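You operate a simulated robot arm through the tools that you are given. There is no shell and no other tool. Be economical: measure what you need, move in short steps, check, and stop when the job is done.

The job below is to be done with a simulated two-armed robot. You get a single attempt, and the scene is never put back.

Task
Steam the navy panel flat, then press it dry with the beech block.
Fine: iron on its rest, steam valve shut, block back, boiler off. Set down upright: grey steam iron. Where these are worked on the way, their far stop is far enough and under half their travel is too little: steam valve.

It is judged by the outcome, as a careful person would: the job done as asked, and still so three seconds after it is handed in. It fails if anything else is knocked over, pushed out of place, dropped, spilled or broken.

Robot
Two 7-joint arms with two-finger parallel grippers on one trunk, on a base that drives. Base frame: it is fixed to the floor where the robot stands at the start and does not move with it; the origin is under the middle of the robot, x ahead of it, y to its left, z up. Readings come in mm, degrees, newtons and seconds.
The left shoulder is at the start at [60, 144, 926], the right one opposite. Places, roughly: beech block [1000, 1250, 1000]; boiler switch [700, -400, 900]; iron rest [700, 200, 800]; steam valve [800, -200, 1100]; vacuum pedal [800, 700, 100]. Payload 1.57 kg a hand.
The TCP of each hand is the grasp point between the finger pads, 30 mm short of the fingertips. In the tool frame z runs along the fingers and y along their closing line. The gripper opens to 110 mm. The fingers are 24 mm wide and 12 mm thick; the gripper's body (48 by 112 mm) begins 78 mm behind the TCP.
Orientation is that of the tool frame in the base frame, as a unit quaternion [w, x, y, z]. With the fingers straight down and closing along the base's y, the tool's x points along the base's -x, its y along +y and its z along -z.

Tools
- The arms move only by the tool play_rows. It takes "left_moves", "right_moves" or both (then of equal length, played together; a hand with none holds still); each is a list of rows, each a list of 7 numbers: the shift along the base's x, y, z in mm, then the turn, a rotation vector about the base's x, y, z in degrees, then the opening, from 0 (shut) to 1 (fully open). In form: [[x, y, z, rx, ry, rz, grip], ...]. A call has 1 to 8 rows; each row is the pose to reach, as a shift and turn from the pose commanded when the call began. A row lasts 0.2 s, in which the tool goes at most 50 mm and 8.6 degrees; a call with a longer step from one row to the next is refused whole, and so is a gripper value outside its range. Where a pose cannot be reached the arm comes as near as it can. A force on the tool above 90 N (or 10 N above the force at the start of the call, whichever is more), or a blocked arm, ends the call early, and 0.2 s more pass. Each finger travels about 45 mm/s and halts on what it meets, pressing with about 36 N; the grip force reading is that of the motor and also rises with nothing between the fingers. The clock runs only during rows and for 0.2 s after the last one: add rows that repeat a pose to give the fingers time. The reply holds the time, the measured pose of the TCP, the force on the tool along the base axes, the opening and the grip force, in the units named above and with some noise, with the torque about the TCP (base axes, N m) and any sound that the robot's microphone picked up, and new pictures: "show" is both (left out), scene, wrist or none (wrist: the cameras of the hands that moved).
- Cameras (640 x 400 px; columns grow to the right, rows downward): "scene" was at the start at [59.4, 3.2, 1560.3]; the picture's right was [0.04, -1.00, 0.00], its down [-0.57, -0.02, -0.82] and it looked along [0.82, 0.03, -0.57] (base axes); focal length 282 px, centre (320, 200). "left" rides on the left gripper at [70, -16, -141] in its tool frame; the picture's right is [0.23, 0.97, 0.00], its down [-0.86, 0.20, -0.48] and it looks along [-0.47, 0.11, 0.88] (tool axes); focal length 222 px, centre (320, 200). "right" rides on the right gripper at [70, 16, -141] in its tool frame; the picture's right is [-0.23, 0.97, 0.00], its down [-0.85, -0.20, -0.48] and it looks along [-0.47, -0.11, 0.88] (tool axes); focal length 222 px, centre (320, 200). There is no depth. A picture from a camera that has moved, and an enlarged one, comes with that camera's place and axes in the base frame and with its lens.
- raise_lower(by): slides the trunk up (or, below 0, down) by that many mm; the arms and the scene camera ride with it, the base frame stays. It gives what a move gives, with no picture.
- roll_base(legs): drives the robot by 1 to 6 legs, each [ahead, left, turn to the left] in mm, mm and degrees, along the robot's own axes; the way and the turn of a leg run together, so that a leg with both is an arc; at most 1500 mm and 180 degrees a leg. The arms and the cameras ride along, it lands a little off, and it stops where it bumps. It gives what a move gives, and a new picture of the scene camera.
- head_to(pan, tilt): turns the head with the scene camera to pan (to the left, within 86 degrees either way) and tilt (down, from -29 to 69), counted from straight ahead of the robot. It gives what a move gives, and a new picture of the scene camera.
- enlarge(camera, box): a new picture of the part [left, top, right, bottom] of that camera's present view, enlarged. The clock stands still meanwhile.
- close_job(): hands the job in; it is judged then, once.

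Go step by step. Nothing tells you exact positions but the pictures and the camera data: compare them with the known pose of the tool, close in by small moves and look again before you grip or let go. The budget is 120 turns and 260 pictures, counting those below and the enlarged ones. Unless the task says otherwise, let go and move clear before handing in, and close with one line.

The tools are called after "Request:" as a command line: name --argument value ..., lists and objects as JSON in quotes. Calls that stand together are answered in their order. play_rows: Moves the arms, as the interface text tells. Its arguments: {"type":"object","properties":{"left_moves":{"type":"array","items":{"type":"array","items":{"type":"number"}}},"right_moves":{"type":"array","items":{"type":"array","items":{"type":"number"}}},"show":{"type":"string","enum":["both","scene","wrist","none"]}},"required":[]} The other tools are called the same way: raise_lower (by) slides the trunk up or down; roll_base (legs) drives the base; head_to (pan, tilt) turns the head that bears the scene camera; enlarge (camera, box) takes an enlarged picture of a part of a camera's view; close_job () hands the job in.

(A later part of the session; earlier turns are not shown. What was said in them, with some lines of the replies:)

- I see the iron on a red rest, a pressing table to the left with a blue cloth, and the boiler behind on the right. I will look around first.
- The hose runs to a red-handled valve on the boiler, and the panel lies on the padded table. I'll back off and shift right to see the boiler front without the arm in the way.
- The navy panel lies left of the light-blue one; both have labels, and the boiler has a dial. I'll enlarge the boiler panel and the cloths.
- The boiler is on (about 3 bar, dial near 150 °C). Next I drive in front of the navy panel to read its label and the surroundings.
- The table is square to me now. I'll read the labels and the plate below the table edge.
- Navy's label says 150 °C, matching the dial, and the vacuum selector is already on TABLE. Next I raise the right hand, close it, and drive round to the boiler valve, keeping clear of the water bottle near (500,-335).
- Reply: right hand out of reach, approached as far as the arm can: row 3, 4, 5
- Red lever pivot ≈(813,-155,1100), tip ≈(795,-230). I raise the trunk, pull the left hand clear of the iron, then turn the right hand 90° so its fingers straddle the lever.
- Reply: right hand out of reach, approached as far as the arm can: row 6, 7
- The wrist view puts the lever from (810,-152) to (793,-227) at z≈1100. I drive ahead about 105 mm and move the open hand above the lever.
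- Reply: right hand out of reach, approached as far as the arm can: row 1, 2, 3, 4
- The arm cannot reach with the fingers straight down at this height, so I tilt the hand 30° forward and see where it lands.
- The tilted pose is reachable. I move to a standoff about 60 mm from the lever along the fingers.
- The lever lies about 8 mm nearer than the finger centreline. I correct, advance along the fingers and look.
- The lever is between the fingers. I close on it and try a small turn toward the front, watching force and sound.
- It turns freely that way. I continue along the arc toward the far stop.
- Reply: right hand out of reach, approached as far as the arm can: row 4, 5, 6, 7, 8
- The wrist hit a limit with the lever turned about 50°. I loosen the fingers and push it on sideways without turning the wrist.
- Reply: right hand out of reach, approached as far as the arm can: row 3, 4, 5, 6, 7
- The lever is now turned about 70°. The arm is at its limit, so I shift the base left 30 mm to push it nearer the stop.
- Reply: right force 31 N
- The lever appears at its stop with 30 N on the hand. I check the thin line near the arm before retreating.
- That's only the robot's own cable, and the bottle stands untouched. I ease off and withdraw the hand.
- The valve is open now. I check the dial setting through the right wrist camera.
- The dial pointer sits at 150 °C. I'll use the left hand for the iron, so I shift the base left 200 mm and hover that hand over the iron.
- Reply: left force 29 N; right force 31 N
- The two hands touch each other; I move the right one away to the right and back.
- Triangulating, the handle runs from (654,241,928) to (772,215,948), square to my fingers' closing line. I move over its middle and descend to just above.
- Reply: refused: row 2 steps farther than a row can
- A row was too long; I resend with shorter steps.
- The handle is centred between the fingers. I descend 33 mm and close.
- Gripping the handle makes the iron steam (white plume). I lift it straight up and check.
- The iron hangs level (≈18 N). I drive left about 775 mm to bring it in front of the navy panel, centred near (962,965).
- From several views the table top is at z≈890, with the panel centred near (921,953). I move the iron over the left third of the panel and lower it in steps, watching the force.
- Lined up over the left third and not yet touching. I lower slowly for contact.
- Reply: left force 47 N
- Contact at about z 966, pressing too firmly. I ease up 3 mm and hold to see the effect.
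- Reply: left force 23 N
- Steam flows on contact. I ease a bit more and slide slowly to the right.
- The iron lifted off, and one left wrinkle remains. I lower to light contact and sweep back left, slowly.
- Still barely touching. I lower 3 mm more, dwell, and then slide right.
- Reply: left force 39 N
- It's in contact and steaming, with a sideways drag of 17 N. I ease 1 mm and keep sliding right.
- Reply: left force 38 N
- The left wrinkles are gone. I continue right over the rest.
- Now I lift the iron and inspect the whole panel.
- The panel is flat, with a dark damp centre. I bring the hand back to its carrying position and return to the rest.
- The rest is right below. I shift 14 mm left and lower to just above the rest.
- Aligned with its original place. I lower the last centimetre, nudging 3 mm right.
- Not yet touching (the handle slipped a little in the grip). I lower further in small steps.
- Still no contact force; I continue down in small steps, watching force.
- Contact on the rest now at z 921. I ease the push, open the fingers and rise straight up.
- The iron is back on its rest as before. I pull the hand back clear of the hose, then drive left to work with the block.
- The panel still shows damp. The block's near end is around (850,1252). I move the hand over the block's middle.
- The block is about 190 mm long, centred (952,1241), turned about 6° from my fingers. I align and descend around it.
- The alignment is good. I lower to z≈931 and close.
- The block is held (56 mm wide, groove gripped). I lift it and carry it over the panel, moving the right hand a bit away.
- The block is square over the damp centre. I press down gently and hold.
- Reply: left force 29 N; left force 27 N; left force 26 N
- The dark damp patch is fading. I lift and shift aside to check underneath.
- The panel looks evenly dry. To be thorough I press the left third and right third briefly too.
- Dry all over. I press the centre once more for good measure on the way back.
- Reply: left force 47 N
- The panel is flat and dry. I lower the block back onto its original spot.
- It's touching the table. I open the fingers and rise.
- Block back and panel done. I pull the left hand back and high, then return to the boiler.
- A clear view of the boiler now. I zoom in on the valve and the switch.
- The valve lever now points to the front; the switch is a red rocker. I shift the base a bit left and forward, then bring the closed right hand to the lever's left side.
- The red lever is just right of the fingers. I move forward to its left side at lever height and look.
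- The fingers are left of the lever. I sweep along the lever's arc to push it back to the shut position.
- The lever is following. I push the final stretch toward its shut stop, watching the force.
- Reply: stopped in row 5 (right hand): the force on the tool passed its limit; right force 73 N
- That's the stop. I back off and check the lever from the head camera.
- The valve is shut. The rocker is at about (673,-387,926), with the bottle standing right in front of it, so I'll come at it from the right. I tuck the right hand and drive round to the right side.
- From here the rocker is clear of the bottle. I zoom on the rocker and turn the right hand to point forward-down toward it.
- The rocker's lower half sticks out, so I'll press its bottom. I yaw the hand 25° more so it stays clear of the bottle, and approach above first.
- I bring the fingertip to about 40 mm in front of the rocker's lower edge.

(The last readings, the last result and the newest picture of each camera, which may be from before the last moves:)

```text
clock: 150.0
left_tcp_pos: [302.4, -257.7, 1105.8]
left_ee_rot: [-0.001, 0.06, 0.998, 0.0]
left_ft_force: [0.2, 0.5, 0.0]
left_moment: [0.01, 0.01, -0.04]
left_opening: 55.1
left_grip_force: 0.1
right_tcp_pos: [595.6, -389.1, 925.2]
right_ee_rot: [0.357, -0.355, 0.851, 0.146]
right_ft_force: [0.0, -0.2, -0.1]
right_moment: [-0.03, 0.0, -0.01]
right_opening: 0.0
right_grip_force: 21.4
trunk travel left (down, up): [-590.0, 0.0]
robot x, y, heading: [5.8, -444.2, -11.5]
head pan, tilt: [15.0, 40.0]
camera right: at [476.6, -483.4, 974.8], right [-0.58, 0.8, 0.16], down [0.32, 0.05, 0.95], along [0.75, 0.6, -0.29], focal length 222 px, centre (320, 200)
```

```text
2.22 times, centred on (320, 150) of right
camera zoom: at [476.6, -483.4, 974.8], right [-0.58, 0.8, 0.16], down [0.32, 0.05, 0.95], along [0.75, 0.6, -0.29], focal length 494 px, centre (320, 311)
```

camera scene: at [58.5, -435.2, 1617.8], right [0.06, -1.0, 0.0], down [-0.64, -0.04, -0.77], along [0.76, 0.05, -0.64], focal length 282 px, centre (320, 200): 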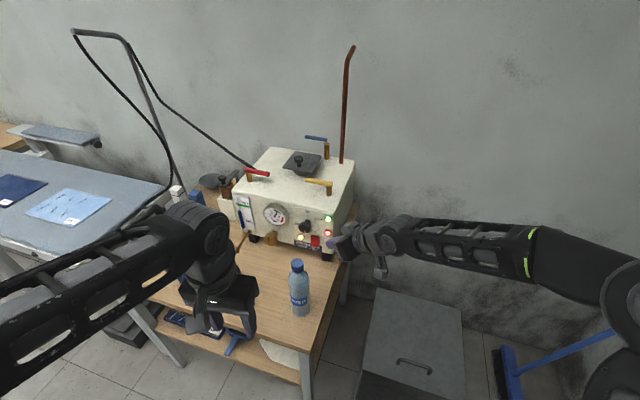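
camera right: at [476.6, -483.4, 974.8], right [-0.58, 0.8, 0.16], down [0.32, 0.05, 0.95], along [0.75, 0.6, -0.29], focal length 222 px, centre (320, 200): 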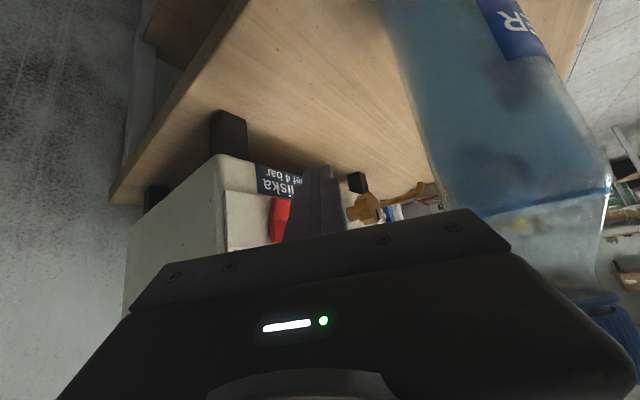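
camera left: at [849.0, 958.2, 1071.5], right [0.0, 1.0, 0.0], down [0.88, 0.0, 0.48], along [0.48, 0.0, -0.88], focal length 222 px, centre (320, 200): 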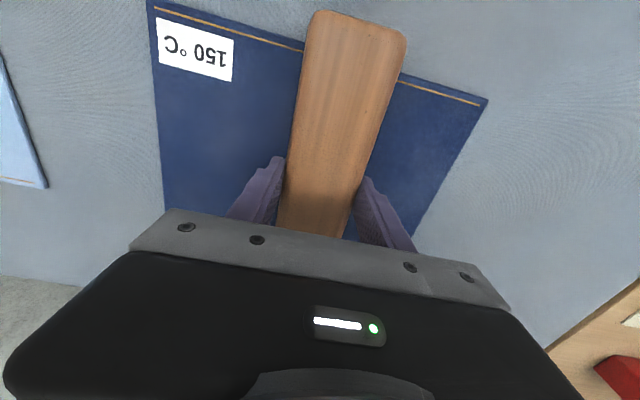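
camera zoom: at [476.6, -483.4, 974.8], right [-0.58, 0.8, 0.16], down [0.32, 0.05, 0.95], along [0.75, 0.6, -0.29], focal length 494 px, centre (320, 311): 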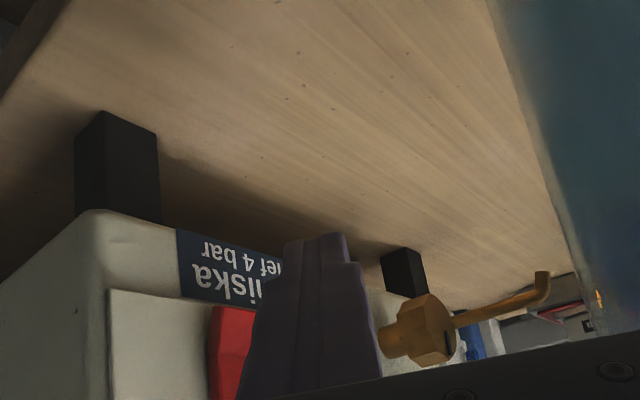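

The fingertip is just below and in front of the rocker. I push in along the boiler's facing direction in small steps.

Request:
play_rows --right_moves '[[10, -2.5, 0, 0, 0, 0, 0], [20, -5, 0, 0, 0, 0, 0], [27, -7, 0, 0, 0, 0, 0], [32, -8, 0, 0, 0, 0, 0], [36, -9, 0, 0, 0, 0, 0], [40, -10, 0, 0, 0, 0, 0]]' --show "wrist"

Request:
enlarge --camera "scene" --box '[250, 190, 410, 310]'

```text
clock: 151.4
left_tcp_pos: [300.9, -259.0, 1105.2]
left_ee_rot: [0.0, 0.06, 0.998, 0.0]
left_ft_force: [0.0, 0.0, -0.8]
left_moment: [-0.02, 0.0, 0.0]
left_opening: 55.0
left_grip_force: 0.1
right_tcp_pos: [632.7, -396.4, 922.9]
right_ee_rot: [0.355, -0.356, 0.852, 0.146]
right_ft_force: [-2.2, 0.4, -1.1]
right_moment: [-0.02, 0.02, 0.02]
right_opening: 0.0
right_grip_force: 21.4
trunk travel left (down, up): [-590.0, 0.0]
robot x, y, heading: [-2.9, -449.0, -11.3]
head pan, tilt: [15.0, 40.0]
camera right: at [515.5, -490.7, 973.3], right [-0.58, 0.8, 0.16], down [0.32, 0.05, 0.94], along [0.75, 0.6, -0.29], focal length 222 px, centre (320, 200)
```

right: 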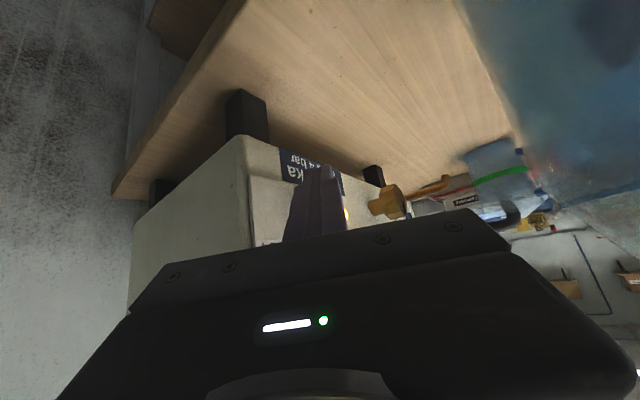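

```text
3.33 times, centred on (330, 250) of scene
camera zoom: at [58.7, -434.6, 1617.8], right [0.06, -1.0, 0.0], down [-0.64, -0.04, -0.77], along [0.76, 0.05, -0.64], focal length 939 px, centre (287, 33)
```

zoom: 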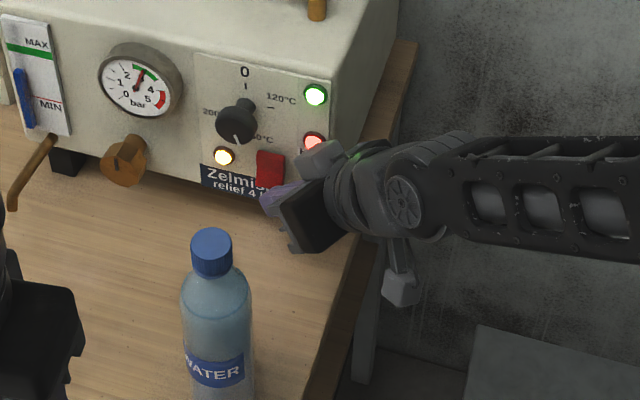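

Light contact begins. I push a few millimetres more.

Request:
play_rows --right_moves '[[4, -1, 1, 0, 0, 0, 0], [8, -2, 1, 0, 0, 0, 0], [11, -3, 1, 0, 0, 0, 0], [13, -3, 1, 0, 0, 0, 0]]' --show "none"

Request:
enlarge --camera "scene" --box '[270, 190, 370, 265]'

```text
clock: 152.4
left_tcp_pos: [295.7, -258.5, 1106.8]
left_ee_rot: [0.002, 0.06, 0.998, -0.001]
left_ft_force: [0.5, 0.6, 0.0]
left_moment: [0.04, 0.03, 0.01]
left_opening: 55.3
left_grip_force: 0.0
right_tcp_pos: [638.7, -396.2, 925.0]
right_ee_rot: [0.354, -0.358, 0.851, 0.148]
right_ft_force: [-40.6, -2.0, 6.7]
right_moment: [0.1, 0.35, 0.48]
right_opening: 0.1
right_grip_force: 21.1
trunk travel left (down, up): [-590.0, 0.0]
robot x, y, heading: [1.0, -445.4, -11.3]
head pan, tilt: [15.0, 40.0]
```

```text
5.33 times, centred on (320, 228) of scene
camera zoom: at [52.0, -435.0, 1618.1], right [0.06, -1.0, 0.0], down [-0.64, -0.04, -0.77], along [0.77, 0.05, -0.64], focal length 1503 px, centre (320, 53)
```

zoom: 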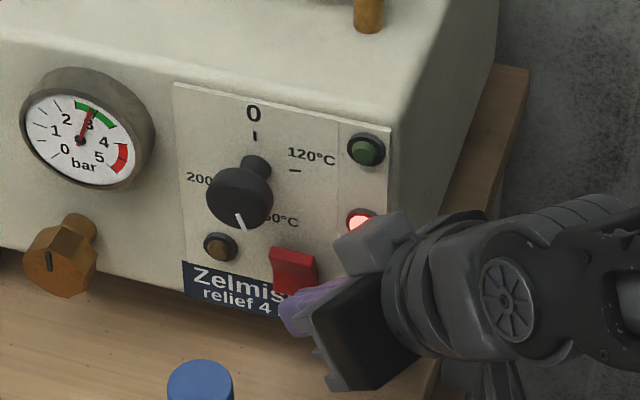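

The green and amber lamps went out, so the boiler is off (HOT merely shows residual heat). I retreat the way I came, keeping clear of the bottle.

Request:
play_rows --right_moves '[[-15, 3, 0, 0, 0, 0, 0], [-35, 5, 0, 0, 0, 0, 0], [-46, 5, 10, 0, 0, 0, 0], [-52, -8, 38, 0, 0, 0, 0], [-60, -24, 68, 0, 0, 0, 0], [-70, -40, 100, 0, 0, 0, 0], [-85, -62, 130, 0, 0, 0, 0], [-115, -90, 155, 0, 0, 0, 0]]' --show "scene"

Request:
enlarge --camera "scene" --box '[220, 130, 380, 320]'

```text
clock: 154.2
left_tcp_pos: [299.9, -257.7, 1106.3]
left_ee_rot: [0.0, 0.061, 0.998, 0.0]
left_ft_force: [-1.1, -0.7, 0.2]
left_moment: [0.0, -0.02, -0.02]
left_opening: 55.0
left_grip_force: 0.0
right_tcp_pos: [532.6, -489.9, 1080.7]
right_ee_rot: [0.357, -0.356, 0.851, 0.147]
right_ft_force: [-0.4, 0.1, 0.6]
right_moment: [-0.04, -0.01, -0.06]
right_opening: 0.0
right_grip_force: 21.2
trunk travel left (down, up): [-590.0, 0.0]
robot x, y, heading: [4.0, -444.0, -11.6]
head pan, tilt: [15.0, 40.0]
camera scene: at [57.0, -435.4, 1617.9], right [0.06, -1.0, 0.0], down [-0.64, -0.04, -0.77], along [0.77, 0.05, -0.64], focal length 282 px, centre (320, 200)
```

scene: 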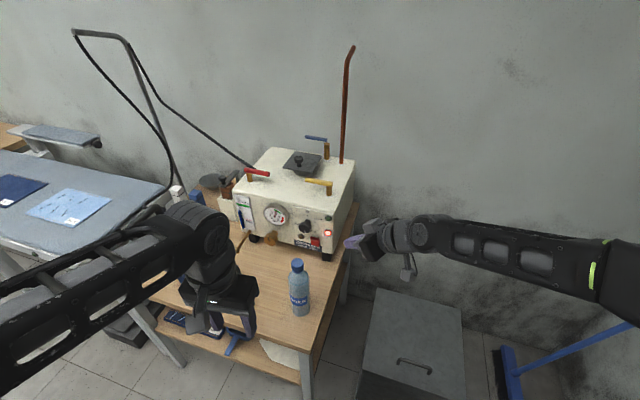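

```text
2.11 times, centred on (300, 225) of scene
camera zoom: at [57.0, -435.4, 1617.9], right [0.06, -1.0, 0.0], down [-0.64, -0.04, -0.77], along [0.77, 0.05, -0.64], focal length 593 px, centre (362, 147)
```

zoom: 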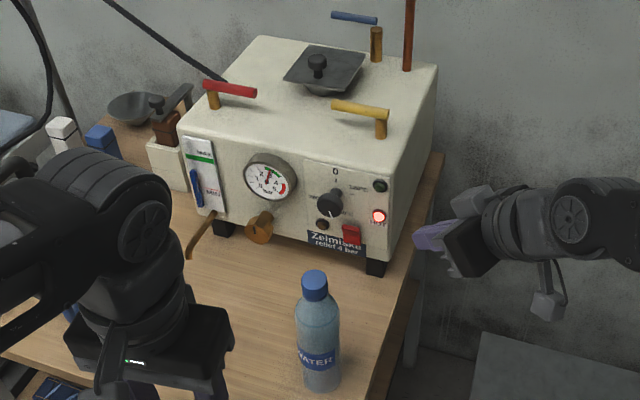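

The boiler is off, the valve lever is back in its shut position, and the iron, block, panel and bottle were all in order when last seen. I hand in.

Request:
close_job

```text
The job is handed in.
```

The navy panel is steamed flat at 150 °C and pressed dry. The iron is back on its rest, the block is back in its place, the steam valve is shut and the boiler is off; its red HOT lamp was still lit at the end.
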